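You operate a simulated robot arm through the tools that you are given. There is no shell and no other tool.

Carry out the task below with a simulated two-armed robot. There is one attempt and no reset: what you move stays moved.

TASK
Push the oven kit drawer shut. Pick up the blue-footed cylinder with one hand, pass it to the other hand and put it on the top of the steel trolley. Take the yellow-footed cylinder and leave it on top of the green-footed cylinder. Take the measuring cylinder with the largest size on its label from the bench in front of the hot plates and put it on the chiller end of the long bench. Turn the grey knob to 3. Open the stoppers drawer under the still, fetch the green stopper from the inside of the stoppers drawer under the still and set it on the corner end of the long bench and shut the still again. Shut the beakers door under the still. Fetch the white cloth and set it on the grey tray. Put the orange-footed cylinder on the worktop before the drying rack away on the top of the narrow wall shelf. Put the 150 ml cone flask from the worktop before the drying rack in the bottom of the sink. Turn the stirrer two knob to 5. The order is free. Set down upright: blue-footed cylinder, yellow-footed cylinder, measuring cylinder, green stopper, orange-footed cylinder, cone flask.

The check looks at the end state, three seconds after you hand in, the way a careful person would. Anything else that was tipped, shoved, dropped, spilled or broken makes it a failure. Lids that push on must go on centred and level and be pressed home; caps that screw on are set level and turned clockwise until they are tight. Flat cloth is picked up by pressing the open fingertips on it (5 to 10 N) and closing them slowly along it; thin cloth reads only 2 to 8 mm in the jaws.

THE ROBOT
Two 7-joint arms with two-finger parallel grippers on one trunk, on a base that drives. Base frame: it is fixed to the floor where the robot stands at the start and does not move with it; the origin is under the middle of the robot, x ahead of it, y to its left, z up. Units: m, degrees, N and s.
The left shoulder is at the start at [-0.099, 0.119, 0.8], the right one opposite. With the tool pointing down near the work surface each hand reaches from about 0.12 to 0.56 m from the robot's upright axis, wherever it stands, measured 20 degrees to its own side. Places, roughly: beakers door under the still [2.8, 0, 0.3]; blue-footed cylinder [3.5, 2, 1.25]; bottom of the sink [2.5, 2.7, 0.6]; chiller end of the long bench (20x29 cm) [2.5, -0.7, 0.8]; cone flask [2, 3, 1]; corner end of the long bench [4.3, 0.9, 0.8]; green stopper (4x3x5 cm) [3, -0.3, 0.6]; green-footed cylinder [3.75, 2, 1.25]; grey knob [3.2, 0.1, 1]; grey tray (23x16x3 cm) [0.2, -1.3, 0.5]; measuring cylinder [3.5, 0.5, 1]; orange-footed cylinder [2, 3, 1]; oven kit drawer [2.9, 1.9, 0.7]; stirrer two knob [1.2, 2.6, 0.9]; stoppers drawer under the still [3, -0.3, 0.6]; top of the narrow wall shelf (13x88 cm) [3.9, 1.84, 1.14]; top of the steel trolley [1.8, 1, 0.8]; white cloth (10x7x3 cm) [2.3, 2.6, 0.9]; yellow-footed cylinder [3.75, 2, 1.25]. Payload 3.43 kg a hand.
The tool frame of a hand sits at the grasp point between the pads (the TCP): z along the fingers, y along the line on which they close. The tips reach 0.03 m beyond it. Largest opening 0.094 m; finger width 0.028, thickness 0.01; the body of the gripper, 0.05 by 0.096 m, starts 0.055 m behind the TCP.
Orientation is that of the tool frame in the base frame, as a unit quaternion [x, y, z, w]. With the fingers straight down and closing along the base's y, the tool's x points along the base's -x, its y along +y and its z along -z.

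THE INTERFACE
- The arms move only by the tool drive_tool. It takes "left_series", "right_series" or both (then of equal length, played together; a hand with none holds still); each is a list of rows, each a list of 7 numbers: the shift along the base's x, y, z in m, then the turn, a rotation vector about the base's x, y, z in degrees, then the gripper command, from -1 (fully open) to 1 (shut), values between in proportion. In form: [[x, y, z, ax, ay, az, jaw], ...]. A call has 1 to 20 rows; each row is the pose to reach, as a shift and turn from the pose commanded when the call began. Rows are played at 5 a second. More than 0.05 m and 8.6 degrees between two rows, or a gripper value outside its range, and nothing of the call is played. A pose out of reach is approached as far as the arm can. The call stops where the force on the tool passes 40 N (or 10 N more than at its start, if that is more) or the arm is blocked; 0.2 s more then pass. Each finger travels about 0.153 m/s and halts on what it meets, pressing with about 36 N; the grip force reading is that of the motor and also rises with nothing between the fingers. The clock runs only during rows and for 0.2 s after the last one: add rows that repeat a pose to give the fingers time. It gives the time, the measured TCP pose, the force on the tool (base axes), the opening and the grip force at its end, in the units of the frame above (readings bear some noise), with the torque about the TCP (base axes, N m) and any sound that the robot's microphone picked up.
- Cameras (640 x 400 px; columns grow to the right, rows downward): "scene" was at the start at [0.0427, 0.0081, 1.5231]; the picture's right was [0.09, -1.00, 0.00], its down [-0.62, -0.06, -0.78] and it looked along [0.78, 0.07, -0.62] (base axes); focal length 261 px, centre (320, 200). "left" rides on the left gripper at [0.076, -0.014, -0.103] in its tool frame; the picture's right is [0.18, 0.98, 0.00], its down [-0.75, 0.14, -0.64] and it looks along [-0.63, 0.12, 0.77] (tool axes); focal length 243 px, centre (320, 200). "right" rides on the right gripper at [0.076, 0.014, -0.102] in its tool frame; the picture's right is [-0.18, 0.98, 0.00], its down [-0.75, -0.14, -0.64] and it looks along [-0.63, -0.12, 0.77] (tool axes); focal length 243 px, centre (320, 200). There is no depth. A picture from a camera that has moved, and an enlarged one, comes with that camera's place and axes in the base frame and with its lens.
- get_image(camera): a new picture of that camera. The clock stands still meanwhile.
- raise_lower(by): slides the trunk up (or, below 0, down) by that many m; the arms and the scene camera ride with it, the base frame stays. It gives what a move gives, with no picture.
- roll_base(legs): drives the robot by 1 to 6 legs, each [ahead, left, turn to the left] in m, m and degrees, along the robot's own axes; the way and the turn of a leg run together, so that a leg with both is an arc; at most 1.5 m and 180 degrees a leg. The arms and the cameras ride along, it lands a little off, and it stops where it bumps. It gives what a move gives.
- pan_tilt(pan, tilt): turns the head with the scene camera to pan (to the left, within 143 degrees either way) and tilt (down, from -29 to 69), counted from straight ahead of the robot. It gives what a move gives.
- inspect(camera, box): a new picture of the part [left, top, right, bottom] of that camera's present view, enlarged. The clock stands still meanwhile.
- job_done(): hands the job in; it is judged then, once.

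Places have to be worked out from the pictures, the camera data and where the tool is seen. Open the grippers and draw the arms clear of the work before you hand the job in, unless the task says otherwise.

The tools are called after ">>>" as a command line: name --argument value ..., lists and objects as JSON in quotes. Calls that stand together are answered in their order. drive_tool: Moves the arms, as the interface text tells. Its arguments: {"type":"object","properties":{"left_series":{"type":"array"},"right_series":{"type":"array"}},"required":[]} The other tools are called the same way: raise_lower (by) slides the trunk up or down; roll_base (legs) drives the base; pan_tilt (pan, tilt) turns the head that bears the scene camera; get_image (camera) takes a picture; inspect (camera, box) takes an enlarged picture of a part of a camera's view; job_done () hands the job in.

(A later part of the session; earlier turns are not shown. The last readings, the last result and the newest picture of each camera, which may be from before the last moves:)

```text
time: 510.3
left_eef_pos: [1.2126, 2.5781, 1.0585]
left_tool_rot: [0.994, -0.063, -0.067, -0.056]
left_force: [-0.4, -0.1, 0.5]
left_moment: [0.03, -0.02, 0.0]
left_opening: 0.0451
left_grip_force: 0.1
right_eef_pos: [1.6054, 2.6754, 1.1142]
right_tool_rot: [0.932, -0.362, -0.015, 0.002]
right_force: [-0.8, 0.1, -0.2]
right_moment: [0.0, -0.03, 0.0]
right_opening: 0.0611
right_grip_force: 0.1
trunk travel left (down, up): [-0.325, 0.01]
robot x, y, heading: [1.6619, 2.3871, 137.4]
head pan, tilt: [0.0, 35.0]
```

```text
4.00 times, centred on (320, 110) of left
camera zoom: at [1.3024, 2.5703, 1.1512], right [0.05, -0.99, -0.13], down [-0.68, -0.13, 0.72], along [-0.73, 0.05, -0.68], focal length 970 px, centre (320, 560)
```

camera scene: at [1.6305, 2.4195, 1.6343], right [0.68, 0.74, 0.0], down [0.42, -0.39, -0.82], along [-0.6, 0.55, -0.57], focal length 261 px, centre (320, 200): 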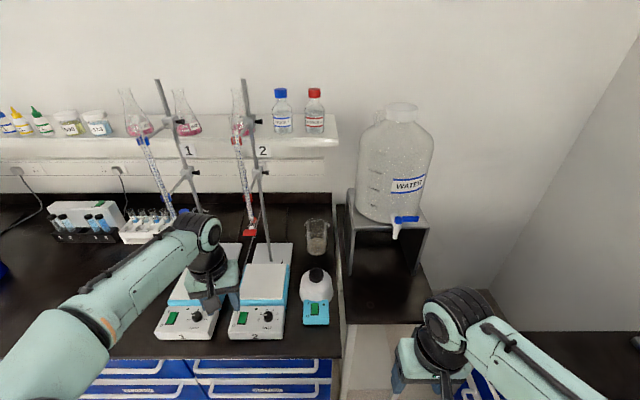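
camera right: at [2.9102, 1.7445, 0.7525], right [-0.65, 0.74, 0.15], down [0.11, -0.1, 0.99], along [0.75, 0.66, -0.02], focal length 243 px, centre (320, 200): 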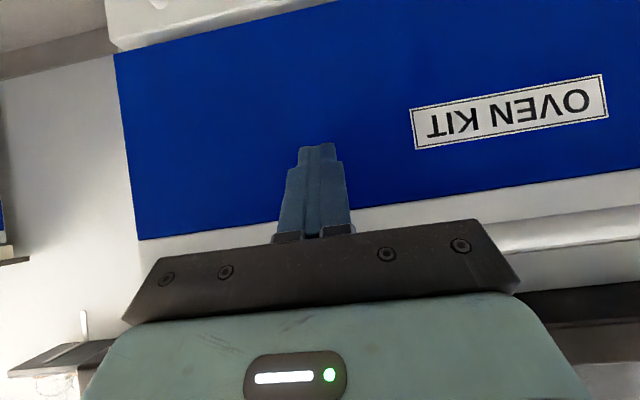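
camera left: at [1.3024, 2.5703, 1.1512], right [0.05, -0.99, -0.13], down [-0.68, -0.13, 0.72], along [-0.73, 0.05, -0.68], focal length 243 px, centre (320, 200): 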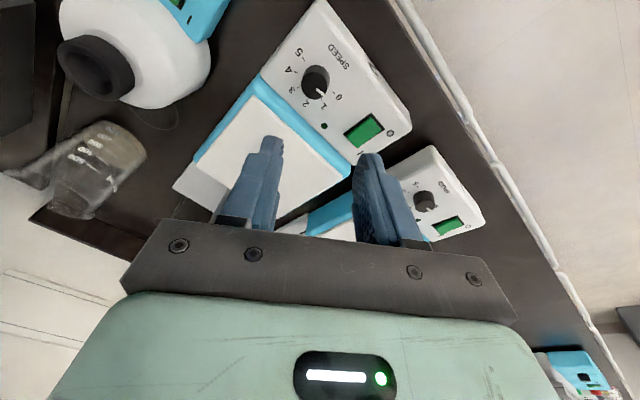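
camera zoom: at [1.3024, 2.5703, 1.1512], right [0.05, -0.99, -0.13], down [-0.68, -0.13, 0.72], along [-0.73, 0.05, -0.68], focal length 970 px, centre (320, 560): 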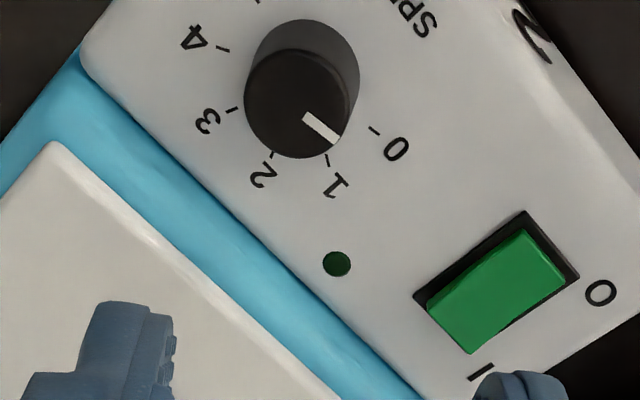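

The tool is now parallel to the knob's axis; knob top is 150 mm down the axis, offset 9 mm / 6.5 mm. I correct and descend 100 mm along the axis, then re-check.

>>> drive_tool --left_series '[[0.01, 0.0053, -0.0006, 0, 0, 0, 0.04], [0.0058, 0.0093, -0.0334, 0, 0, 0, 0.04], [0.0016, 0.0133, -0.0662, 0, 0, 0, 0.04], [-0.0026, 0.0173, -0.099, 0, 0, 0, 0.04]]'

>>> inspect --camera "left" --box '[220, 60, 420, 185]'

```text
time: 511.3
left_eef_pos: [1.2107, 2.5951, 0.9585]
left_tool_rot: [0.994, -0.062, -0.068, -0.055]
left_force: [0.5, 0.4, 0.5]
left_moment: [-0.01, -0.02, 0.03]
left_opening: 0.0453
left_grip_force: 0.1
right_eef_pos: [1.6049, 2.6776, 1.1153]
right_tool_rot: [0.932, -0.362, -0.016, 0.002]
right_force: [-0.1, -0.7, 0.1]
right_moment: [-0.01, 0.02, 0.01]
right_opening: 0.0611
right_grip_force: 0.1
trunk travel left (down, up): [-0.325, 0.01]
robot x, y, heading: [1.6631, 2.394, 137.1]
head pan, tilt: [0.0, 35.0]
```

```text
3.20 times, centred on (320, 122) of left
camera zoom: at [1.2995, 2.588, 1.0516], right [0.05, -0.99, -0.13], down [-0.68, -0.13, 0.72], along [-0.73, 0.05, -0.68], focal length 776 px, centre (320, 448)
```

zoom: 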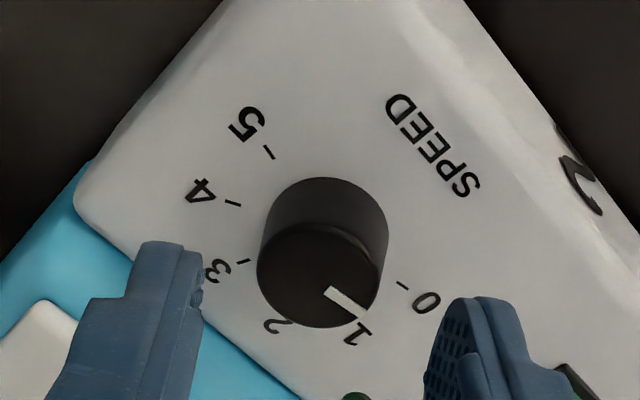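

Aligned within 1 mm; knob top is 44 mm below. I descend 36 mm and grip.

>>> drive_tool --left_series '[[-0.0011, 0.0014, -0.0118, 0, 0, 0, 0.04], [-0.0022, 0.0028, -0.0236, 0, 0, 0, 0.04], [-0.0033, 0.0042, -0.0354, 0, 0, 0, 0.04]]'

>>> inspect --camera "left" --box '[220, 80, 420, 205]'

```text
time: 512.1
left_eef_pos: [1.2082, 2.5999, 0.9349]
left_tool_rot: [0.994, -0.062, -0.07, -0.06]
left_force: [8.2, -7.0, 20.4]
left_moment: [-0.94, -0.38, 0.21]
left_opening: 0.0472
left_grip_force: 2.2
right_eef_pos: [1.6069, 2.675, 1.115]
right_tool_rot: [0.932, -0.363, -0.016, 0.001]
right_force: [0.3, -0.6, 0.1]
right_moment: [0.01, -0.05, -0.04]
right_opening: 0.0611
right_grip_force: 0.0
trunk travel left (down, up): [-0.325, 0.01]
robot x, y, heading: [1.6617, 2.3913, 137.2]
head pan, tilt: [0.0, 35.0]
stopped in row 3 (left hand): the force on the tool passed its limit at 48 N (the readings are from after the stop); the commanded pose is now the measured one
```

```text
3.20 times, centred on (320, 142) of left
camera zoom: at [1.2984, 2.5918, 1.0271], right [0.05, -0.99, -0.13], down [-0.68, -0.13, 0.73], along [-0.74, 0.05, -0.67], focal length 776 px, centre (320, 384)
```

zoom: 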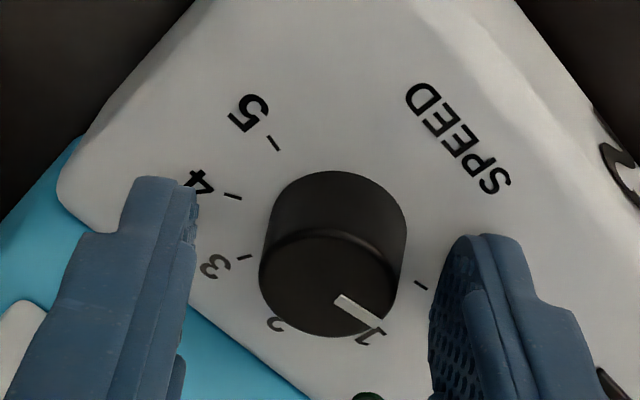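

A fingertip touched the panel (knob is ~22 mm tall). I back off 4 mm, recentre by 4 mm, and close.

>>> drive_tool --left_series '[[0.0005, -0.0005, 0.004, 0, 0, 0, 0.04], [0.0041, -0.0029, 0.004, 0, 0, 0, 0.04], [0.0041, -0.0029, 0.004, 0, 0, 0, 0.3], [0.0041, -0.0029, 0.004, 0, 0, 0, 0.6], [0.0041, -0.0029, 0.004, 0, 0, 0, 0.9], [0.0041, -0.0029, 0.004, 0, 0, 0, 0.9]]'

>>> inspect --camera "left" --box '[220, 80, 420, 205]'

```text
time: 513.5
left_eef_pos: [1.2104, 2.5976, 0.9365]
left_tool_rot: [0.994, -0.063, -0.069, -0.057]
left_force: [0.7, -4.0, -4.0]
left_moment: [-0.68, 1.23, -0.01]
left_opening: 0.0267
left_grip_force: 44.8
right_eef_pos: [1.6049, 2.6757, 1.1141]
right_tool_rot: [0.932, -0.362, -0.016, 0.002]
right_force: [0.8, 0.2, 0.5]
right_moment: [0.01, -0.01, 0.0]
right_opening: 0.0611
right_grip_force: 0.0
trunk travel left (down, up): [-0.325, 0.01]
robot x, y, heading: [1.6606, 2.3894, 137.4]
head pan, tilt: [0.0, 35.0]
```

```text
3.20 times, centred on (320, 142) of left
camera zoom: at [1.3008, 2.5896, 1.028], right [0.05, -0.99, -0.13], down [-0.68, -0.13, 0.73], along [-0.74, 0.05, -0.68], focal length 776 px, centre (320, 384)
```

zoom: 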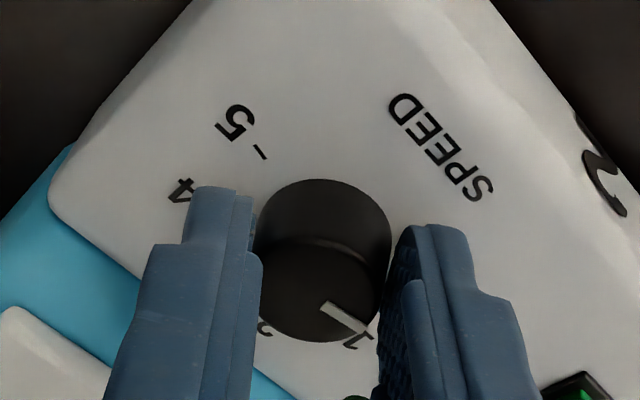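

Gripped (26.7 mm). I turn 70° clockwise about the tool axis.

>>> drive_tool --left_series '[[0, 0, 0, -0.98, 0.93, -7.65, 0.9], [0, 0, 0, -1.96, 1.87, -15.3, 0.9], [0, 0, 0, -2.94, 2.8, -22.96, 0.9], [0, 0, 0, -3.92, 3.73, -30.6, 0.9], [0, 0, 0, -4.9, 4.67, -38.3, 0.9], [0, 0, 0, -5.88, 5.6, -45.9, 0.9], [0, 0, 0, -6.86, 6.53, -53.6, 0.9], [0, 0, 0, -7.84, 7.47, -61.2, 0.9], [0, 0, 0, -8.82, 8.4, -68.9, 0.9], [0, 0, 0, -8.82, 8.4, -68.9, 0.9]]'

>>> inspect --camera "left" --box '[220, 80, 420, 205]'

```text
time: 515.7
left_eef_pos: [1.2109, 2.5983, 0.936]
left_tool_rot: [0.778, -0.622, -0.089, -0.011]
left_force: [-4.9, -7.5, 7.4]
left_moment: [1.18, -0.13, 0.06]
left_opening: 0.0265
left_grip_force: 45.0
right_eef_pos: [1.6049, 2.6757, 1.1148]
right_tool_rot: [0.932, -0.362, -0.016, 0.003]
right_force: [0.3, 0.4, 1.2]
right_moment: [0.0, -0.01, 0.0]
right_opening: 0.0609
right_grip_force: 0.1
trunk travel left (down, up): [-0.325, 0.01]
robot x, y, heading: [1.6602, 2.3931, 137.3]
head pan, tilt: [0.0, 35.0]
```

```text
3.20 times, centred on (320, 142) of left
camera zoom: at [1.2528, 2.5135, 1.0251], right [-0.91, -0.4, 0.06], down [-0.21, 0.61, 0.76], along [-0.34, 0.68, -0.65], focal length 776 px, centre (320, 384)
```

zoom: 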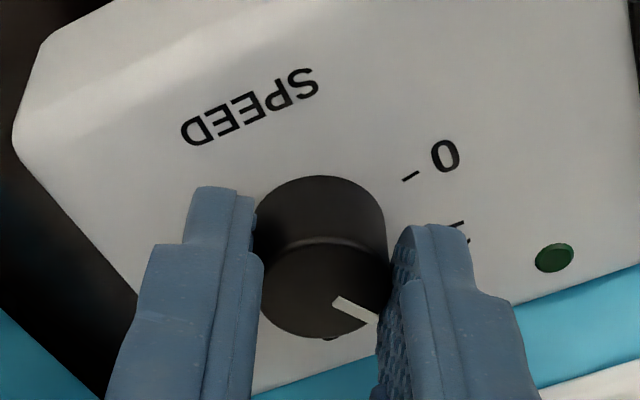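

It followed. I relieve the small side force, open, rise 3 cm along the axis and yaw back 70°.

>>> drive_tool --left_series '[[-0.0005, -0.0008, 0.0008, 0, 0, 0, 0.9], [-0.0005, -0.0008, 0.0008, 0, 0, 0, 0.6], [-0.0005, -0.0008, 0.0008, 0, 0, 0, 0.4], [-0.0005, -0.0008, 0.0008, 0, 0, 0, 0.2], [-0.0005, -0.0008, 0.0008, 0, 0, 0, 0.04], [0.0014, -0.0026, 0.0155, 0, 0, 0, 0.04], [0.0033, -0.0044, 0.03, 0, 0, 0, 0.04]]'

>>> drive_tool --left_series '[[0, 0, 0, 0.98, -0.93, 7.65, 0.04], [0, 0, 0, 1.96, -1.87, 15.3, 0.04], [0, 0, 0, 2.94, -2.8, 22.96, 0.04], [0, 0, 0, 3.92, -3.73, 30.6, 0.04], [0, 0, 0, 4.9, -4.67, 38.3, 0.04], [0, 0, 0, 5.88, -5.6, 45.9, 0.04], [0, 0, 0, 6.86, -6.53, 53.6, 0.04], [0, 0, 0, 7.84, -7.47, 61.2, 0.04], [0, 0, 0, 8.82, -8.4, 68.9, 0.04]]'

>>> inspect --camera "left" --box '[220, 70, 420, 195]'

```text
time: 517.3
left_eef_pos: [1.2129, 2.5944, 0.9676]
left_tool_rot: [0.778, -0.622, -0.087, -0.011]
left_force: [0.1, -0.1, -0.2]
left_moment: [0.0, 0.02, 0.02]
left_opening: 0.0452
left_grip_force: 0.1
right_eef_pos: [1.6034, 2.6767, 1.114]
right_tool_rot: [0.932, -0.363, -0.016, 0.003]
right_force: [-0.1, 0.8, 0.4]
right_moment: [0.01, 0.0, 0.02]
right_opening: 0.0613
right_grip_force: 0.0
trunk travel left (down, up): [-0.325, 0.01]
robot x, y, heading: [1.6649, 2.3898, 137.4]
head pan, tilt: [0.0, 35.0]
```

```text
time: 519.3
left_eef_pos: [1.2141, 2.5944, 0.9656]
left_tool_rot: [0.994, -0.062, -0.068, -0.058]
left_force: [0.5, 0.5, 0.6]
left_moment: [0.05, -0.01, 0.0]
left_opening: 0.0451
left_grip_force: 0.1
right_eef_pos: [1.6043, 2.677, 1.1144]
right_tool_rot: [0.932, -0.363, -0.015, 0.003]
right_force: [0.1, 0.2, 0.5]
right_moment: [-0.01, 0.0, 0.0]
right_opening: 0.061
right_grip_force: 0.1
trunk travel left (down, up): [-0.325, 0.01]
robot x, y, heading: [1.6628, 2.3872, 137.3]
head pan, tilt: [0.0, 35.0]
```

```text
3.20 times, centred on (320, 132) of left
camera zoom: at [1.3043, 2.5866, 1.0588], right [0.05, -0.99, -0.13], down [-0.68, -0.13, 0.73], along [-0.74, 0.05, -0.68], focal length 776 px, centre (320, 416)
```

zoom: 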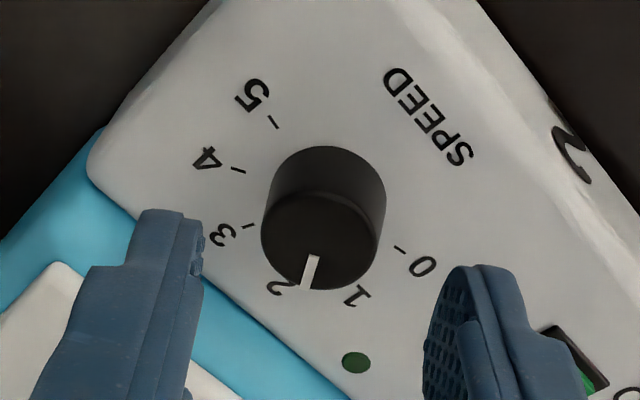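

Pointer near 1.75 as expected. I descend, grip and turn another 70°.

>>> drive_tool --left_series '[[-0.004, 0.001, -0.0155, 0, 0, 0, 0.04], [-0.0059, 0.003, -0.0295, 0, 0, 0, 0.04], [-0.0059, 0.003, -0.0295, 0, 0, 0, 0.3], [-0.0059, 0.003, -0.0295, 0, 0, 0, 0.6], [-0.0059, 0.003, -0.0295, 0, 0, 0, 0.9], [-0.0059, 0.003, -0.0295, 0, 0, 0, 0.9]]'

>>> drive_tool --left_series '[[0, 0, 0, -0.98, 0.93, -7.65, 0.9], [0, 0, 0, -1.96, 1.87, -15.3, 0.9], [0, 0, 0, -2.94, 2.8, -22.96, 0.9], [0, 0, 0, -3.92, 3.73, -30.6, 0.9], [0, 0, 0, -4.9, 4.67, -38.3, 0.9], [0, 0, 0, -5.88, 5.6, -45.9, 0.9], [0, 0, 0, -6.86, 6.53, -53.6, 0.9], [0, 0, 0, -7.84, 7.47, -61.2, 0.9], [0, 0, 0, -8.82, 8.4, -68.9, 0.9], [0, 0, 0, -8.82, 8.4, -68.9, 0.9]]'

>>> inspect --camera "left" --box '[220, 80, 420, 205]'

```text
time: 520.7
left_eef_pos: [1.2103, 2.5967, 0.9353]
left_tool_rot: [0.994, -0.064, -0.068, -0.058]
left_force: [-0.6, 4.8, -3.6]
left_moment: [-0.36, 1.0, -0.01]
left_opening: 0.0266
left_grip_force: 45.1
right_eef_pos: [1.6047, 2.6766, 1.1148]
right_tool_rot: [0.932, -0.362, -0.016, 0.003]
right_force: [0.2, 0.1, 0.2]
right_moment: [0.01, -0.01, 0.02]
right_opening: 0.0613
right_grip_force: 0.0
trunk travel left (down, up): [-0.325, 0.01]
robot x, y, heading: [1.6645, 2.3913, 137.5]
head pan, tilt: [0.0, 35.0]
```

```text
time: 522.9
left_eef_pos: [1.2101, 2.5976, 0.9372]
left_tool_rot: [0.777, -0.623, -0.089, -0.011]
left_force: [14.1, 8.4, 4.8]
left_moment: [1.4, -0.6, -0.09]
left_opening: 0.0262
left_grip_force: 45.1
right_eef_pos: [1.6063, 2.6764, 1.1147]
right_tool_rot: [0.932, -0.362, -0.017, 0.003]
right_force: [0.4, -0.4, 0.9]
right_moment: [0.01, 0.02, 0.01]
right_opening: 0.061
right_grip_force: 0.0
trunk travel left (down, up): [-0.325, 0.01]
robot x, y, heading: [1.6611, 2.3899, 137.6]
head pan, tilt: [0.0, 35.0]
```

```text
3.20 times, centred on (320, 142) of left
camera zoom: at [1.2524, 2.514, 1.0262], right [-0.92, -0.4, 0.06], down [-0.21, 0.62, 0.76], along [-0.34, 0.68, -0.65], focal length 776 px, centre (320, 384)
```

zoom: 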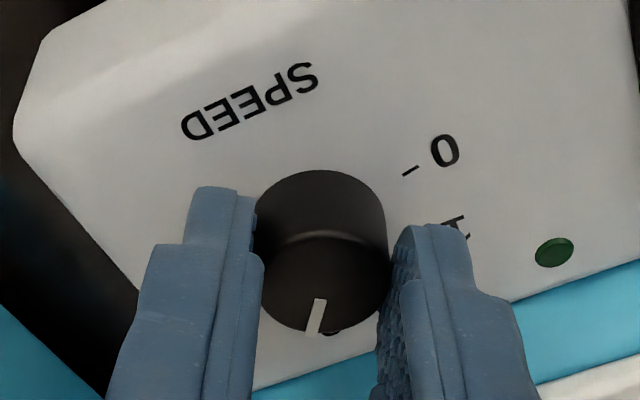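

I relieve the side force (16 N), then release, rise and yaw back.

>>> drive_tool --left_series '[[0.0016, 0.0009, 0.0005, 0, 0, 0, 0.9], [0.0016, 0.0009, 0.0005, 0, 0, 0, 0.9]]'

>>> drive_tool --left_series '[[0, 0, 0, 0, 0, 0, 0.6], [0, 0, 0, 0, 0, 0, 0.4], [0, 0, 0, 0, 0, 0, 0.2], [0, 0, 0, 0, 0, 0, 0.04], [0.0019, -0.0018, 0.0147, 0, 0, 0, 0.04], [0.0038, -0.0036, 0.0295, 0, 0, 0, 0.04]]'

>>> drive_tool --left_series '[[0, 0, 0, 0.98, -0.93, 7.65, 0.04], [0, 0, 0, 1.96, -1.87, 15.3, 0.04], [0, 0, 0, 2.94, -2.8, 22.96, 0.04], [0, 0, 0, 3.92, -3.73, 30.6, 0.04], [0, 0, 0, 4.9, -4.67, 38.3, 0.04], [0, 0, 0, 5.88, -5.6, 45.9, 0.04], [0, 0, 0, 6.86, -6.53, 53.6, 0.04], [0, 0, 0, 7.84, -7.47, 61.2, 0.04], [0, 0, 0, 8.82, -8.4, 68.9, 0.04]]'

>>> inspect --camera "left" --box '[220, 70, 420, 195]'

```text
time: 523.5
left_eef_pos: [1.2101, 2.5982, 0.9376]
left_tool_rot: [0.777, -0.623, -0.089, -0.011]
left_force: [5.0, 10.2, 5.1]
left_moment: [1.07, -0.6, -0.05]
left_opening: 0.0263
left_grip_force: 44.9
right_eef_pos: [1.6053, 2.6767, 1.1141]
right_tool_rot: [0.932, -0.362, -0.016, 0.002]
right_force: [1.0, -0.1, 0.4]
right_moment: [0.01, -0.03, 0.01]
right_opening: 0.0609
right_grip_force: 0.2
trunk travel left (down, up): [-0.325, 0.01]
robot x, y, heading: [1.6626, 2.3889, 137.7]
head pan, tilt: [0.0, 35.0]
```

```text
time: 524.9
left_eef_pos: [1.2121, 2.5943, 0.9673]
left_tool_rot: [0.778, -0.622, -0.088, -0.011]
left_force: [-0.4, 0.1, 0.0]
left_moment: [0.0, 0.02, 0.02]
left_opening: 0.0452
left_grip_force: 0.0
right_eef_pos: [1.6056, 2.677, 1.114]
right_tool_rot: [0.932, -0.362, -0.016, 0.002]
right_force: [0.2, -0.7, 0.5]
right_moment: [0.0, 0.05, 0.0]
right_opening: 0.0609
right_grip_force: 0.0
trunk travel left (down, up): [-0.325, 0.01]
robot x, y, heading: [1.6649, 2.3918, 137.4]
head pan, tilt: [0.0, 35.0]
```

```text
time: 526.9
left_eef_pos: [1.2142, 2.5946, 0.9676]
left_tool_rot: [0.994, -0.062, -0.069, -0.058]
left_force: [-0.5, 0.2, 0.4]
left_moment: [-0.01, -0.03, 0.0]
left_opening: 0.0453
left_grip_force: 0.1
right_eef_pos: [1.6052, 2.677, 1.1155]
right_tool_rot: [0.932, -0.363, -0.016, 0.003]
right_force: [-0.8, -0.2, 1.2]
right_moment: [-0.01, -0.02, -0.02]
right_opening: 0.0611
right_grip_force: 0.0
trunk travel left (down, up): [-0.325, 0.01]
robot x, y, heading: [1.6633, 2.386, 137.3]
head pan, tilt: [0.0, 35.0]
```

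```text
3.20 times, centred on (320, 132) of left
camera zoom: at [1.3043, 2.5859, 1.0594], right [0.05, -0.99, -0.13], down [-0.68, -0.13, 0.73], along [-0.74, 0.05, -0.68], focal length 776 px, centre (320, 416)
```

zoom: 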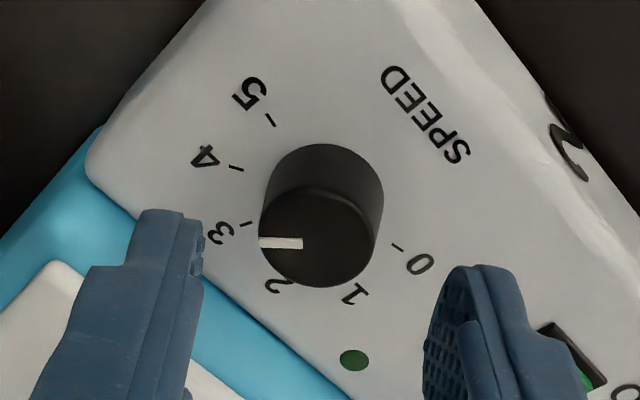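

Pointer at about 3.5 as expected. I grip again and turn the last 60°.

>>> drive_tool --left_series '[[-0.004, 0.001, -0.0155, 0, 0, 0, 0.04], [-0.0055, 0.003, -0.031, 0, 0, 0, 0.04], [-0.0055, 0.003, -0.031, 0, 0, 0, 0.3], [-0.0055, 0.003, -0.031, 0, 0, 0, 0.6], [-0.0055, 0.003, -0.031, 0, 0, 0, 0.9], [-0.0055, 0.003, -0.031, 0, 0, 0, 0.9]]'

>>> drive_tool --left_series '[[0, 0, 0, -0.945, 0.9, -7.38, 0.9], [0, 0, 0, -1.89, 1.8, -14.76, 0.9], [0, 0, 0, -2.835, 2.7, -22.1, 0.9], [0, 0, 0, -3.78, 3.6, -29.5, 0.9], [0, 0, 0, -4.725, 4.5, -36.9, 0.9], [0, 0, 0, -5.67, 5.4, -44.3, 0.9], [0, 0, 0, -6.6, 6.3, -51.7, 0.9], [0, 0, 0, -7.56, 7.2, -59.04, 0.9], [0, 0, 0, -7.56, 7.2, -59.04, 0.9]]'

>>> inspect --camera "left" --box '[220, 80, 420, 205]'

```text
time: 528.3
left_eef_pos: [1.2066, 2.5989, 0.9357]
left_tool_rot: [0.994, -0.064, -0.069, -0.059]
left_force: [-0.1, 1.2, 0.6]
left_moment: [-0.6, 0.13, -0.01]
left_opening: 0.0267
left_grip_force: 44.9
right_eef_pos: [1.6048, 2.6767, 1.114]
right_tool_rot: [0.932, -0.362, -0.017, 0.003]
right_force: [-0.5, -0.1, -0.3]
right_moment: [0.02, 0.0, 0.0]
right_opening: 0.0611
right_grip_force: 0.0
trunk travel left (down, up): [-0.325, 0.01]
robot x, y, heading: [1.6581, 2.3896, 137.4]
head pan, tilt: [0.0, 35.0]
```

```text
time: 530.3
left_eef_pos: [1.2102, 2.5985, 0.9366]
left_tool_rot: [0.828, -0.553, -0.088, -0.018]
left_force: [2.1, 15.8, 0.7]
left_moment: [1.14, -0.34, -0.03]
left_opening: 0.0261
left_grip_force: 44.7
right_eef_pos: [1.6051, 2.6775, 1.1142]
right_tool_rot: [0.932, -0.363, -0.016, 0.004]
right_force: [-0.1, -0.2, 0.2]
right_moment: [0.02, 0.02, -0.01]
right_opening: 0.0611
right_grip_force: 0.0
trunk travel left (down, up): [-0.325, 0.01]
robot x, y, heading: [1.6599, 2.3917, 137.3]
head pan, tilt: [0.0, 35.0]
```

```text
3.20 times, centred on (320, 142) of left
camera zoom: at [1.2638, 2.5218, 1.0251], right [-0.84, -0.55, 0.03], down [-0.33, 0.55, 0.77], along [-0.44, 0.63, -0.64], focal length 776 px, centre (320, 384)
```

zoom: 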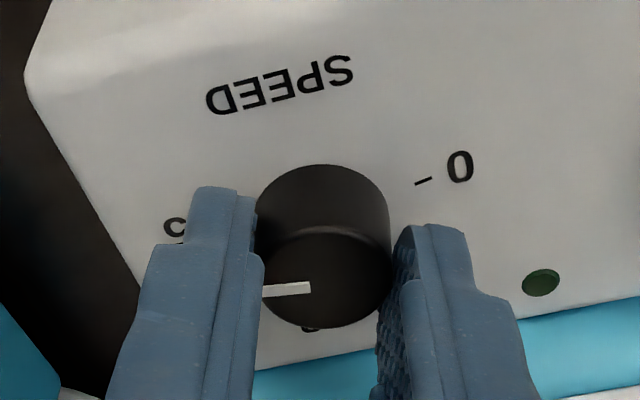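

I relieve the side force, release and rise, then read the dial with the head camera.

>>> drive_tool --left_series '[[0.0002, 0.0018, 0, 0, 0, 0, 0.9], [0.0002, 0.0018, 0, 0, 0, 0, 0.9]]'

>>> drive_tool --left_series '[[0, 0, 0, 0, 0, 0, 0.6], [0, 0, 0, 0, 0, 0, 0.4], [0, 0, 0, 0, 0, 0, 0.2], [0, 0, 0, 0, 0, 0, 0.04], [0.0019, -0.0018, 0.0147, 0, 0, 0, 0.04], [0.0038, -0.0036, 0.0295, 0, 0, 0, 0.04], [0.0, -0.02, 0.06, 0, 0, 0, 0.04], [-0.02, -0.045, 0.09, 0, 0, 0, 0.04], [-0.045, -0.065, 0.12, 0, 0, 0, 0.04], [-0.07, -0.085, 0.15, 0, 0, 0, 0.04]]'

>>> get_image --camera "scene"

```text
time: 530.9
left_eef_pos: [1.2094, 2.5994, 0.937]
left_tool_rot: [0.829, -0.552, -0.088, -0.018]
left_force: [5.3, 10.1, 5.9]
left_moment: [1.37, -0.34, -0.04]
left_opening: 0.0265
left_grip_force: 44.9
right_eef_pos: [1.6058, 2.6764, 1.1152]
right_tool_rot: [0.932, -0.363, -0.016, 0.003]
right_force: [0.1, -0.2, -0.2]
right_moment: [-0.02, -0.01, 0.0]
right_opening: 0.0608
right_grip_force: 0.0
trunk travel left (down, up): [-0.325, 0.01]
robot x, y, heading: [1.6617, 2.3901, 137.4]
head pan, tilt: [0.0, 35.0]
```

```text
time: 533.1
left_eef_pos: [1.1375, 2.5131, 1.0868]
left_tool_rot: [0.829, -0.552, -0.087, -0.019]
left_force: [-0.6, 0.2, 0.0]
left_moment: [-0.05, 0.02, 0.01]
left_opening: 0.045
left_grip_force: 0.0
right_eef_pos: [1.6047, 2.6752, 1.1148]
right_tool_rot: [0.932, -0.362, -0.016, 0.003]
right_force: [0.4, -0.3, 0.4]
right_moment: [0.0, 0.03, -0.02]
right_opening: 0.0611
right_grip_force: 0.1
trunk travel left (down, up): [-0.325, 0.01]
robot x, y, heading: [1.6643, 2.3905, 137.6]
head pan, tilt: [0.0, 35.0]
```

```text
taken
camera scene: at [1.6305, 2.4184, 1.6343], right [0.68, 0.74, 0.0], down [0.42, -0.39, -0.82], along [-0.6, 0.55, -0.57], focal length 261 px, centre (320, 200)
```

scene: 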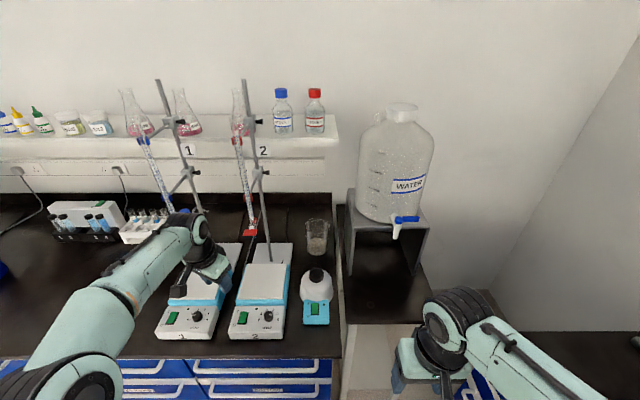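

>>> inspect --camera "scene" --box '[250, 302, 286, 330]'

>>> inspect --camera "scene" --box '[140, 260, 300, 345]'

```text
14.29 times, centred on (268, 316) of scene
camera zoom: at [1.6305, 2.4184, 1.6343], right [0.68, 0.74, 0.0], down [0.42, -0.39, -0.82], along [-0.6, 0.55, -0.57], focal length 3732 px, centre (1063, -1457)
```

zoom: 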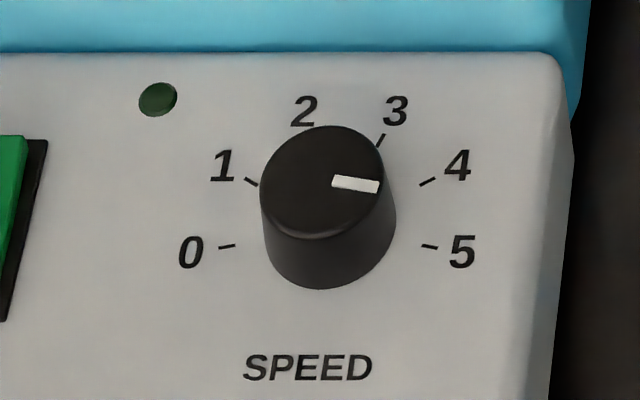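

```text
4.00 times, centred on (220, 302) of scene
camera zoom: at [1.6305, 2.4184, 1.6343], right [0.68, 0.74, 0.0], down [0.42, -0.39, -0.82], along [-0.6, 0.55, -0.57], focal length 1045 px, centre (720, -210)
```

zoom: 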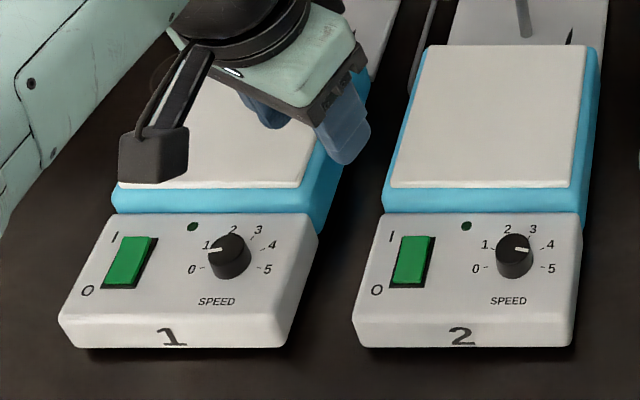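

Stirrer two's pointer reads about 4.9–5 — effectively on 5, stirrer one untouched. Next the white cloth: I turn right toward the sink worktop and look at it.

>>> drive_tool --left_series '[[0.02, -0.02, 0.02, 0, 0, 0, -0.4], [0.04, -0.04, 0.04, 0, 0, 0, -0.4], [0.06, -0.06, 0.04, 0, 0, 0, -0.4], [0.08, -0.08, 0.04, 0, 0, 0, -0.4]]'

>>> roll_base --legs '[[-0.1, 0, 0], [0, 0, -89.7], [0, -0.2, 0]]'

>>> pan_tilt --pan 0 --tilt 45

>>> get_image --camera "scene"

```text
time: 534.1
left_eef_pos: [1.2165, 2.4283, 1.1279]
left_tool_rot: [0.829, -0.552, -0.087, -0.018]
left_force: [0.2, 0.5, -0.2]
left_moment: [0.02, -0.01, -0.02]
left_opening: 0.0658
left_grip_force: 0.0
right_eef_pos: [1.6065, 2.6747, 1.1147]
right_tool_rot: [0.932, -0.361, -0.016, 0.002]
right_force: [0.1, 0.6, 0.1]
right_moment: [0.03, -0.01, -0.01]
right_opening: 0.061
right_grip_force: 0.1
trunk travel left (down, up): [-0.325, 0.01]
robot x, y, heading: [1.6626, 2.3888, 137.3]
head pan, tilt: [0.0, 35.0]
```

```text
time: 540.9
left_eef_pos: [1.9009, 2.6476, 1.1268]
left_tool_rot: [-0.23, 0.969, 0.051, 0.072]
left_force: [-1.0, 0.3, 0.2]
left_moment: [-0.03, 0.02, 0.0]
left_opening: 0.0657
left_grip_force: 0.1
right_eef_pos: [2.1734, 2.276, 1.1145]
right_tool_rot: [-0.434, 0.901, 0.014, 0.009]
right_force: [0.1, 0.8, 0.1]
right_moment: [-0.04, 0.0, -0.02]
right_opening: 0.0609
right_grip_force: 0.0
trunk travel left (down, up): [-0.325, 0.01]
robot x, y, heading: [1.8935, 2.1999, 51.5]
head pan, tilt: [0.0, 35.0]
```

```text
time: 541.6
left_eef_pos: [1.9009, 2.6461, 1.1284]
left_tool_rot: [-0.23, 0.969, 0.052, 0.072]
left_force: [-1.1, 0.3, 0.0]
left_moment: [-0.04, 0.0, 0.0]
left_opening: 0.0658
left_grip_force: 0.0
right_eef_pos: [2.1735, 2.2758, 1.1149]
right_tool_rot: [-0.435, 0.9, 0.013, 0.01]
right_force: [-0.5, 0.2, 0.4]
right_moment: [-0.01, 0.0, -0.01]
right_opening: 0.061
right_grip_force: 0.0
trunk travel left (down, up): [-0.325, 0.01]
robot x, y, heading: [1.8899, 2.1985, 51.3]
head pan, tilt: [0.0, 45.0]
```

```text
taken
camera scene: at [1.9142, 2.2274, 1.6195], right [0.78, -0.62, 0.0], down [-0.44, -0.55, -0.71], along [0.44, 0.55, -0.71], focal length 261 px, centre (320, 200)
```

scene: 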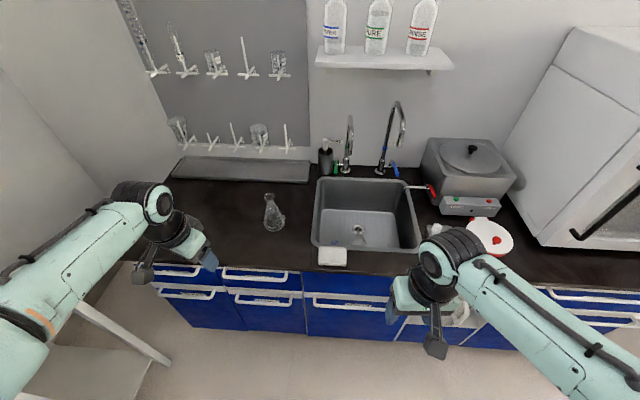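

>>> inspect --camera "scene" --box '[292, 226, 372, 286]'

```text
6.67 times, centred on (332, 256) of scene
camera zoom: at [1.9142, 2.2274, 1.6195], right [0.78, -0.62, 0.0], down [-0.44, -0.55, -0.71], along [0.44, 0.55, -0.71], focal length 1741 px, centre (240, -173)
```

zoom: 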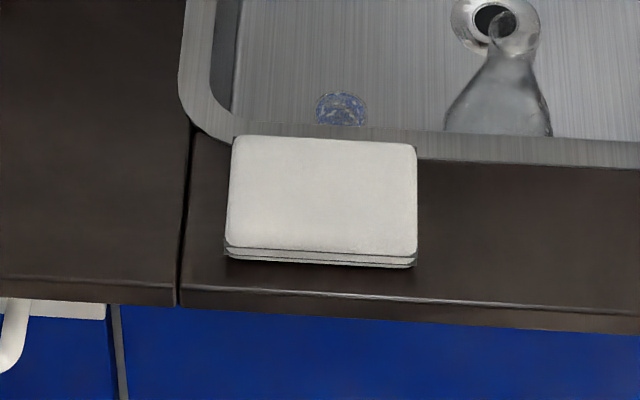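

The cloth is a folded 10×7 cm stack about 2 cm thick, lying square to the counter. I'll straddle its 7 cm side, so I straighten the left hand and yaw it −69° to close front-to-back.

>>> drive_tool --left_series '[[0, 0, 0, -3.85, 3.33, 0, -0.4], [0, 0, 0, -7.7, 6.66, 0, -0.4]]'

>>> drive_tool --left_series '[[0, 0, 0, 0, 0, -7.7, -0.6], [0, 0, 0, 0, 0, -15.3, -0.8], [0, 0, 0, 0, 0, -23, -1], [0, 0, 0, 0, 0, -30.7, -1], [0, 0, 0, 0, 0, -38.3, -1], [0, 0, 0, 0, 0, -46, -1], [0, 0, 0, 0, 0, -53.7, -1], [0, 0, 0, 0, 0, -61.3, -1], [0, 0, 0, 0, 0, -69, -1]]'

>>> roll_base --legs '[[0, -0.2, -3.5], [0.12, 0, 0]]'

>>> get_image --camera "left"

>>> get_image --camera "scene"

```text
time: 542.2
left_eef_pos: [1.9004, 2.6479, 1.129]
left_tool_rot: [-0.231, 0.973, -0.001, 0.001]
left_force: [0.4, 0.8, 0.4]
left_moment: [0.04, 0.0, 0.01]
left_opening: 0.0659
left_grip_force: 0.0
right_eef_pos: [2.1734, 2.2757, 1.1146]
right_tool_rot: [-0.435, 0.9, 0.013, 0.009]
right_force: [0.1, 0.3, 0.2]
right_moment: [-0.01, -0.02, -0.02]
right_opening: 0.0612
right_grip_force: 0.1
trunk travel left (down, up): [-0.325, 0.01]
robot x, y, heading: [1.8871, 2.2, 51.2]
head pan, tilt: [0.0, 45.0]
```

```text
time: 544.2
left_eef_pos: [1.9, 2.6478, 1.1272]
left_tool_rot: [0.361, 0.933, -0.001, 0.0]
left_force: [-0.1, -0.2, -0.5]
left_moment: [0.0, 0.03, 0.0]
left_opening: 0.0944
left_grip_force: 0.1
right_eef_pos: [2.1733, 2.276, 1.1145]
right_tool_rot: [-0.434, 0.901, 0.013, 0.01]
right_force: [0.1, 0.0, 0.3]
right_moment: [0.02, 0.01, 0.01]
right_opening: 0.0611
right_grip_force: 0.0
trunk travel left (down, up): [-0.325, 0.01]
robot x, y, heading: [1.8896, 2.1992, 51.4]
head pan, tilt: [0.0, 45.0]
```

```text
time: 547.4
left_eef_pos: [2.1522, 2.6094, 1.127]
left_tool_rot: [0.386, 0.923, -0.001, 0.0]
left_force: [0.1, -0.6, -0.3]
left_moment: [0.01, 0.0, -0.04]
left_opening: 0.0937
left_grip_force: 0.1
right_eef_pos: [2.4056, 2.2243, 1.1139]
right_tool_rot: [-0.411, 0.912, 0.013, 0.01]
right_force: [-0.1, -0.5, -0.7]
right_moment: [-0.05, -0.02, 0.0]
right_opening: 0.061
right_grip_force: 0.0
trunk travel left (down, up): [-0.325, 0.01]
robot x, y, heading: [2.1198, 2.166, 48.2]
head pan, tilt: [0.0, 45.0]
```

```text
taken
camera left: at [2.0895, 2.6543, 1.2308], right [0.57, 0.82, 0.0], down [0.63, -0.44, 0.64], along [0.53, -0.37, -0.77], focal length 243 px, centre (320, 200)
```

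left: 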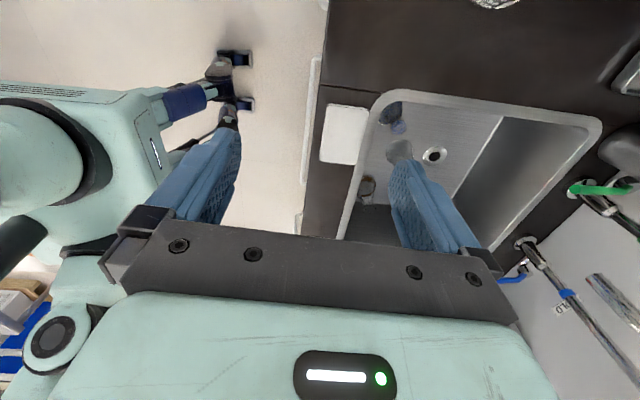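

```text
taken
camera scene: at [2.145, 2.1904, 1.6192], right [0.75, -0.67, 0.0], down [-0.47, -0.53, -0.71], along [0.47, 0.53, -0.71], focal length 261 px, centre (320, 200)
```

scene: 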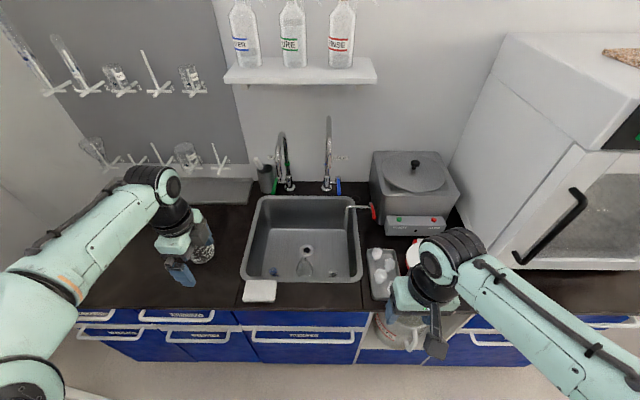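

The cloth's centre is at about (2.250, 2.588). I move over it, trim the yaw, and descend to z≈0.95.

>>> drive_tool --left_series '[[0.033, -0.007, -0.02, 0, 0, 1, -1], [0.066, -0.014, -0.04, 0, 0, 2.1, -1], [0.098, -0.021, -0.07, 0, 0, 3.2, -1], [0.098, -0.021, -0.11, 0, 0, 3.2, -1], [0.098, -0.021, -0.15, 0, 0, 3.2, -1], [0.098, -0.021, -0.177, 0, 0, 3.2, -1]]'

>>> get_image --camera "left"

>>> inspect --camera "scene" --box '[200, 240, 320, 330]'

```text
time: 548.8
left_eef_pos: [2.2485, 2.5912, 0.948]
left_tool_rot: [0.359, 0.933, -0.001, 0.0]
left_force: [0.5, 0.0, -0.1]
left_moment: [-0.01, 0.02, 0.0]
left_opening: 0.094
left_grip_force: 0.1
right_eef_pos: [2.4055, 2.2246, 1.1146]
right_tool_rot: [-0.41, 0.912, 0.012, 0.01]
right_force: [-0.9, -0.8, 0.5]
right_moment: [0.04, 0.01, -0.01]
right_opening: 0.0612
right_grip_force: 0.0
trunk travel left (down, up): [-0.325, 0.01]
robot x, y, heading: [2.1199, 2.1632, 48.2]
head pan, tilt: [0.0, 45.0]
```

```text
taken
camera left: at [2.1827, 2.6311, 1.0518], right [0.52, 0.85, 0.0], down [0.65, -0.4, 0.64], along [0.55, -0.34, -0.77], focal length 243 px, centre (320, 200)
```

left: 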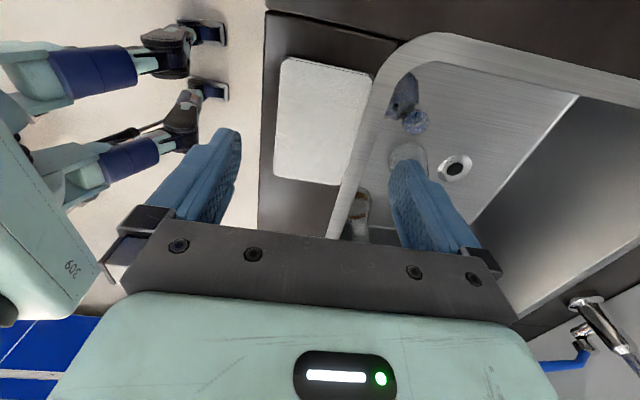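

```text
4.44 times, centred on (260, 285) of scene
camera zoom: at [2.1455, 2.1912, 1.6195], right [0.75, -0.67, 0.0], down [-0.47, -0.53, -0.71], along [0.47, 0.53, -0.71], focal length 1161 px, centre (587, -178)
```

zoom: 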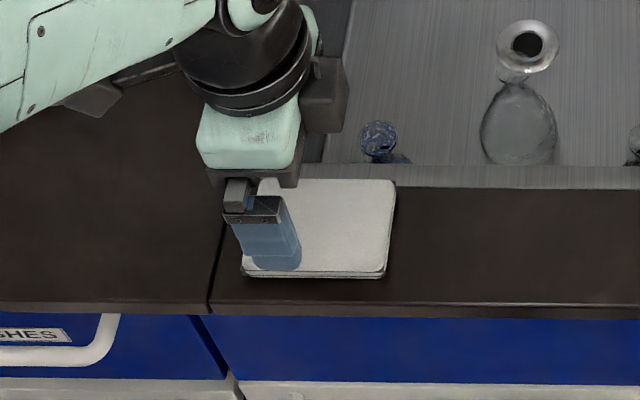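

The jaw straddles the stack front-to-back. I lower so the tips come just above the worktop.

>>> drive_tool --left_series '[[0, 0, -0.02, 0, 0, 0, -1], [0, 0, -0.04, 0, 0, 0, -1], [0, 0, -0.055, 0, 0, 0, -1], [0, 0, -0.062, 0, 0, 0, -1]]'

>>> get_image --camera "left"

>>> inspect --camera "scene" --box '[200, 240, 320, 330]'

```text
time: 549.8
left_eef_pos: [2.2498, 2.5897, 0.8887]
left_tool_rot: [0.359, 0.933, -0.001, 0.0]
left_force: [0.4, 0.7, 0.4]
left_moment: [-0.01, -0.02, -0.01]
left_opening: 0.0941
left_grip_force: 0.1
right_eef_pos: [2.4057, 2.2263, 1.1146]
right_tool_rot: [-0.409, 0.912, 0.013, 0.01]
right_force: [0.0, 0.0, -0.2]
right_moment: [0.02, -0.01, 0.03]
right_opening: 0.0611
right_grip_force: 0.0
trunk travel left (down, up): [-0.325, 0.01]
robot x, y, heading: [2.1169, 2.1653, 48.4]
head pan, tilt: [0.0, 45.0]
```

```text
taken
camera left: at [2.1845, 2.6311, 0.992], right [0.52, 0.85, 0.0], down [0.65, -0.4, 0.64], along [0.55, -0.34, -0.77], focal length 243 px, centre (320, 200)
```

left: 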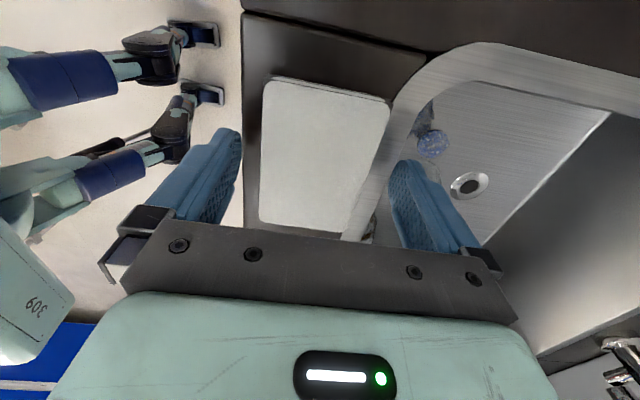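

```text
4.44 times, centred on (260, 285) of scene
camera zoom: at [2.1456, 2.191, 1.6195], right [0.75, -0.67, 0.0], down [-0.47, -0.53, -0.71], along [0.47, 0.53, -0.71], focal length 1161 px, centre (587, -178)
```

zoom: 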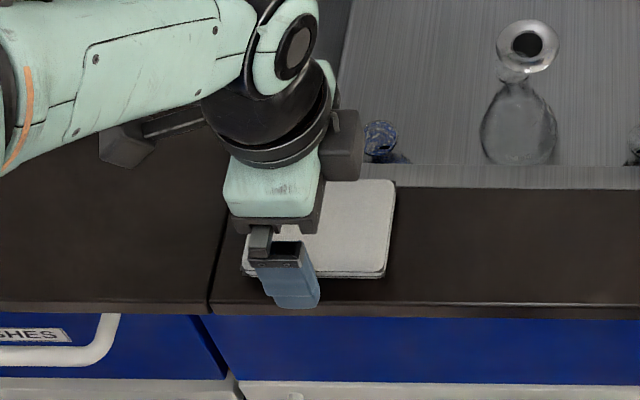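

The cloth lies centred between the fingers. I lower 4 mm more and close slowly.

>>> drive_tool --left_series '[[0, 0, -0.004, 0, 0, 0, -1], [0, 0, -0.004, 0, 0, 0, -0.85], [0, 0, -0.004, 0, 0, 0, -0.7], [0, 0, -0.004, 0, 0, 0, -0.6], [0, 0, -0.004, 0, 0, 0, -0.5], [0, 0, -0.004, 0, 0, 0, -0.4], [0, 0, -0.004, 0, 0, 0, -0.3], [0, 0, -0.004, 0, 0, 0, -0.2], [0, 0, -0.004, 0, 0, 0, -0.1], [0, 0, -0.004, 0, 0, 0, 0], [0, 0, -0.004, 0, 0, 0, 0]]'

>>> get_image --camera "left"

>>> inspect --camera "scene" --box '[200, 240, 320, 330]'

```text
time: 552.2
left_eef_pos: [2.2507, 2.5905, 0.8841]
left_tool_rot: [0.36, 0.933, -0.001, 0.0]
left_force: [0.0, -0.5, -0.7]
left_moment: [0.02, -0.03, 0.01]
left_opening: 0.0638
left_grip_force: 36.7
right_eef_pos: [2.4066, 2.2264, 1.1139]
right_tool_rot: [-0.41, 0.912, 0.013, 0.009]
right_force: [-0.7, -0.5, 1.0]
right_moment: [-0.01, 0.01, -0.01]
right_opening: 0.0611
right_grip_force: 0.0
trunk travel left (down, up): [-0.325, 0.01]
robot x, y, heading: [2.1214, 2.1616, 48.4]
head pan, tilt: [0.0, 45.0]
```

```text
taken
camera left: at [2.1855, 2.631, 0.9878], right [0.52, 0.85, 0.0], down [0.65, -0.4, 0.64], along [0.55, -0.34, -0.77], focal length 243 px, centre (320, 200)
```

left: 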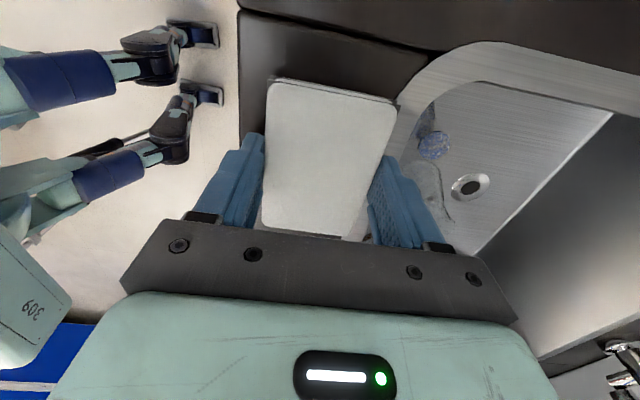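

```text
4.44 times, centred on (260, 285) of scene
camera zoom: at [2.1455, 2.1909, 1.6195], right [0.75, -0.67, 0.0], down [-0.47, -0.53, -0.71], along [0.47, 0.53, -0.71], focal length 1161 px, centre (587, -178)
```

zoom: 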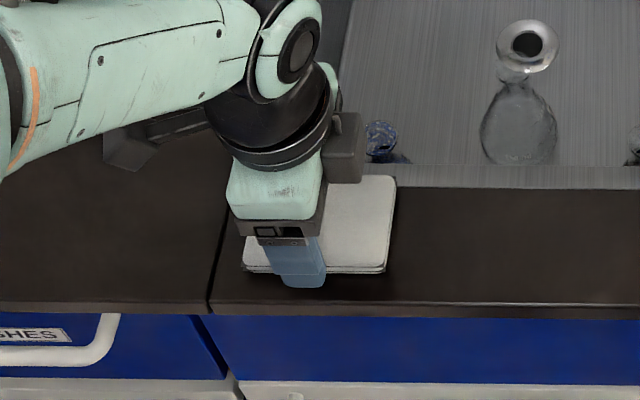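

The folded stack is held firmly (63.8 mm, 37 N). I lift it and look.

>>> drive_tool --left_series '[[0, 0, 0.015, 0, 0, 0, 0.1], [0, 0, 0.04, 0, 0, 0, 0.1], [0, 0, 0.07, 0, 0, 0, 0.1], [0, 0, 0.1, 0, 0, 0, 0.1], [0, 0, 0.14, 0, 0, 0, 0.1], [0, 0, 0.18, 0, 0, 0, 0.1]]'

>>> get_image --camera "left"

>>> get_image --camera "scene"

```text
time: 553.6
left_eef_pos: [2.2511, 2.591, 1.0637]
left_tool_rot: [0.361, 0.933, -0.001, 0.001]
left_force: [0.3, -0.6, 0.4]
left_moment: [0.03, -0.01, -0.03]
left_opening: 0.0639
left_grip_force: 35.9
right_eef_pos: [2.4069, 2.2249, 1.1148]
right_tool_rot: [-0.41, 0.912, 0.013, 0.009]
right_force: [-0.2, 0.7, 0.4]
right_moment: [-0.03, 0.03, 0.02]
right_opening: 0.0611
right_grip_force: 0.2
trunk travel left (down, up): [-0.325, 0.01]
robot x, y, heading: [2.1227, 2.1684, 48.3]
head pan, tilt: [0.0, 45.0]
```

```text
taken
camera left: at [2.1855, 2.6318, 1.1681], right [0.52, 0.85, 0.0], down [0.65, -0.4, 0.64], along [0.55, -0.34, -0.77], focal length 243 px, centre (320, 200)
```

left: 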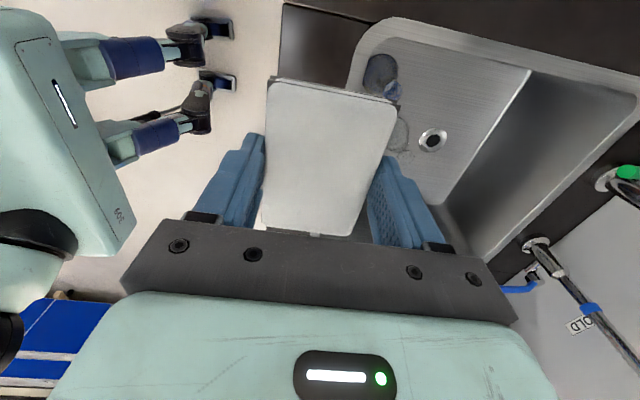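

```text
taken
camera scene: at [2.1454, 2.1907, 1.6195], right [0.75, -0.67, 0.0], down [-0.47, -0.53, -0.71], along [0.47, 0.53, -0.71], focal length 261 px, centre (320, 200)
```

scene: 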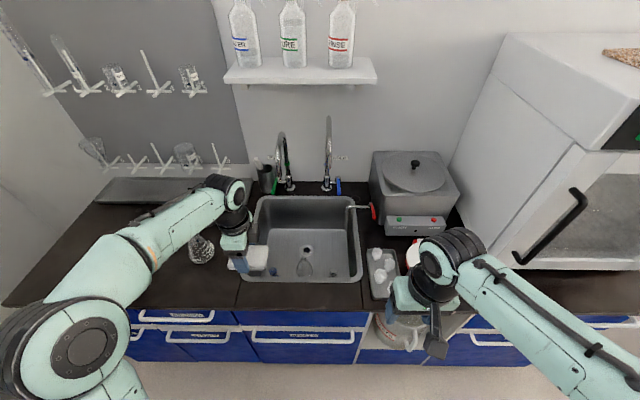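

The cloth hangs squarely in the jaw. I drive back along the clear aisle left of the trolley toward the starting area.

>>> roll_base --legs '[[-0.25, 0, 0], [0, 0.3, 0], [-1.4, 0, 0], [-1.25, 0, 0]]'

>>> pan_tilt --pan -140 --tilt 30

>>> get_image --camera "scene"

```text
time: 570.4
left_eef_pos: [0.1335, 0.6984, 1.0645]
left_tool_rot: [0.367, 0.93, -0.001, -0.001]
left_force: [0.7, 0.2, -0.3]
left_moment: [-0.04, 0.02, -0.03]
left_opening: 0.064
left_grip_force: 36.0
right_eef_pos: [0.2816, 0.3285, 1.1149]
right_tool_rot: [-0.403, 0.915, 0.013, 0.01]
right_force: [1.2, -0.8, -0.4]
right_moment: [0.01, 0.01, 0.02]
right_opening: 0.061
right_grip_force: 0.0
trunk travel left (down, up): [-0.325, 0.01]
robot x, y, heading: [-0.0036, 0.2696, 47.5]
head pan, tilt: [0.0, 45.0]
```

```text
time: 572.6
left_eef_pos: [0.1345, 0.6968, 1.0632]
left_tool_rot: [0.366, 0.931, -0.001, 0.0]
left_force: [-0.6, -0.5, -0.2]
left_moment: [-0.02, -0.02, 0.02]
left_opening: 0.0638
left_grip_force: 35.6
right_eef_pos: [0.2836, 0.3275, 1.1141]
right_tool_rot: [-0.403, 0.915, 0.012, 0.009]
right_force: [0.0, -0.3, 0.1]
right_moment: [0.02, -0.01, 0.02]
right_opening: 0.0611
right_grip_force: 0.1
trunk travel left (down, up): [-0.325, 0.01]
robot x, y, heading: [-0.0069, 0.2685, 47.4]
head pan, tilt: [-140.0, 30.0]
```

```text
taken
camera scene: at [-0.0383, 0.1481, 1.6421], right [-1.0, 0.04, 0.0], down [0.02, 0.5, -0.87], along [-0.04, -0.87, -0.5], focal length 261 px, centre (320, 200)
```

scene: 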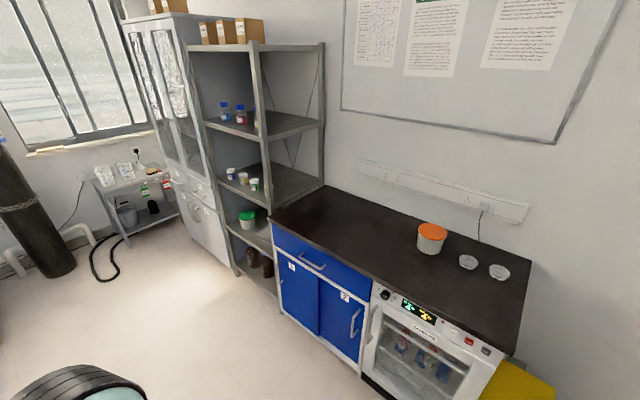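

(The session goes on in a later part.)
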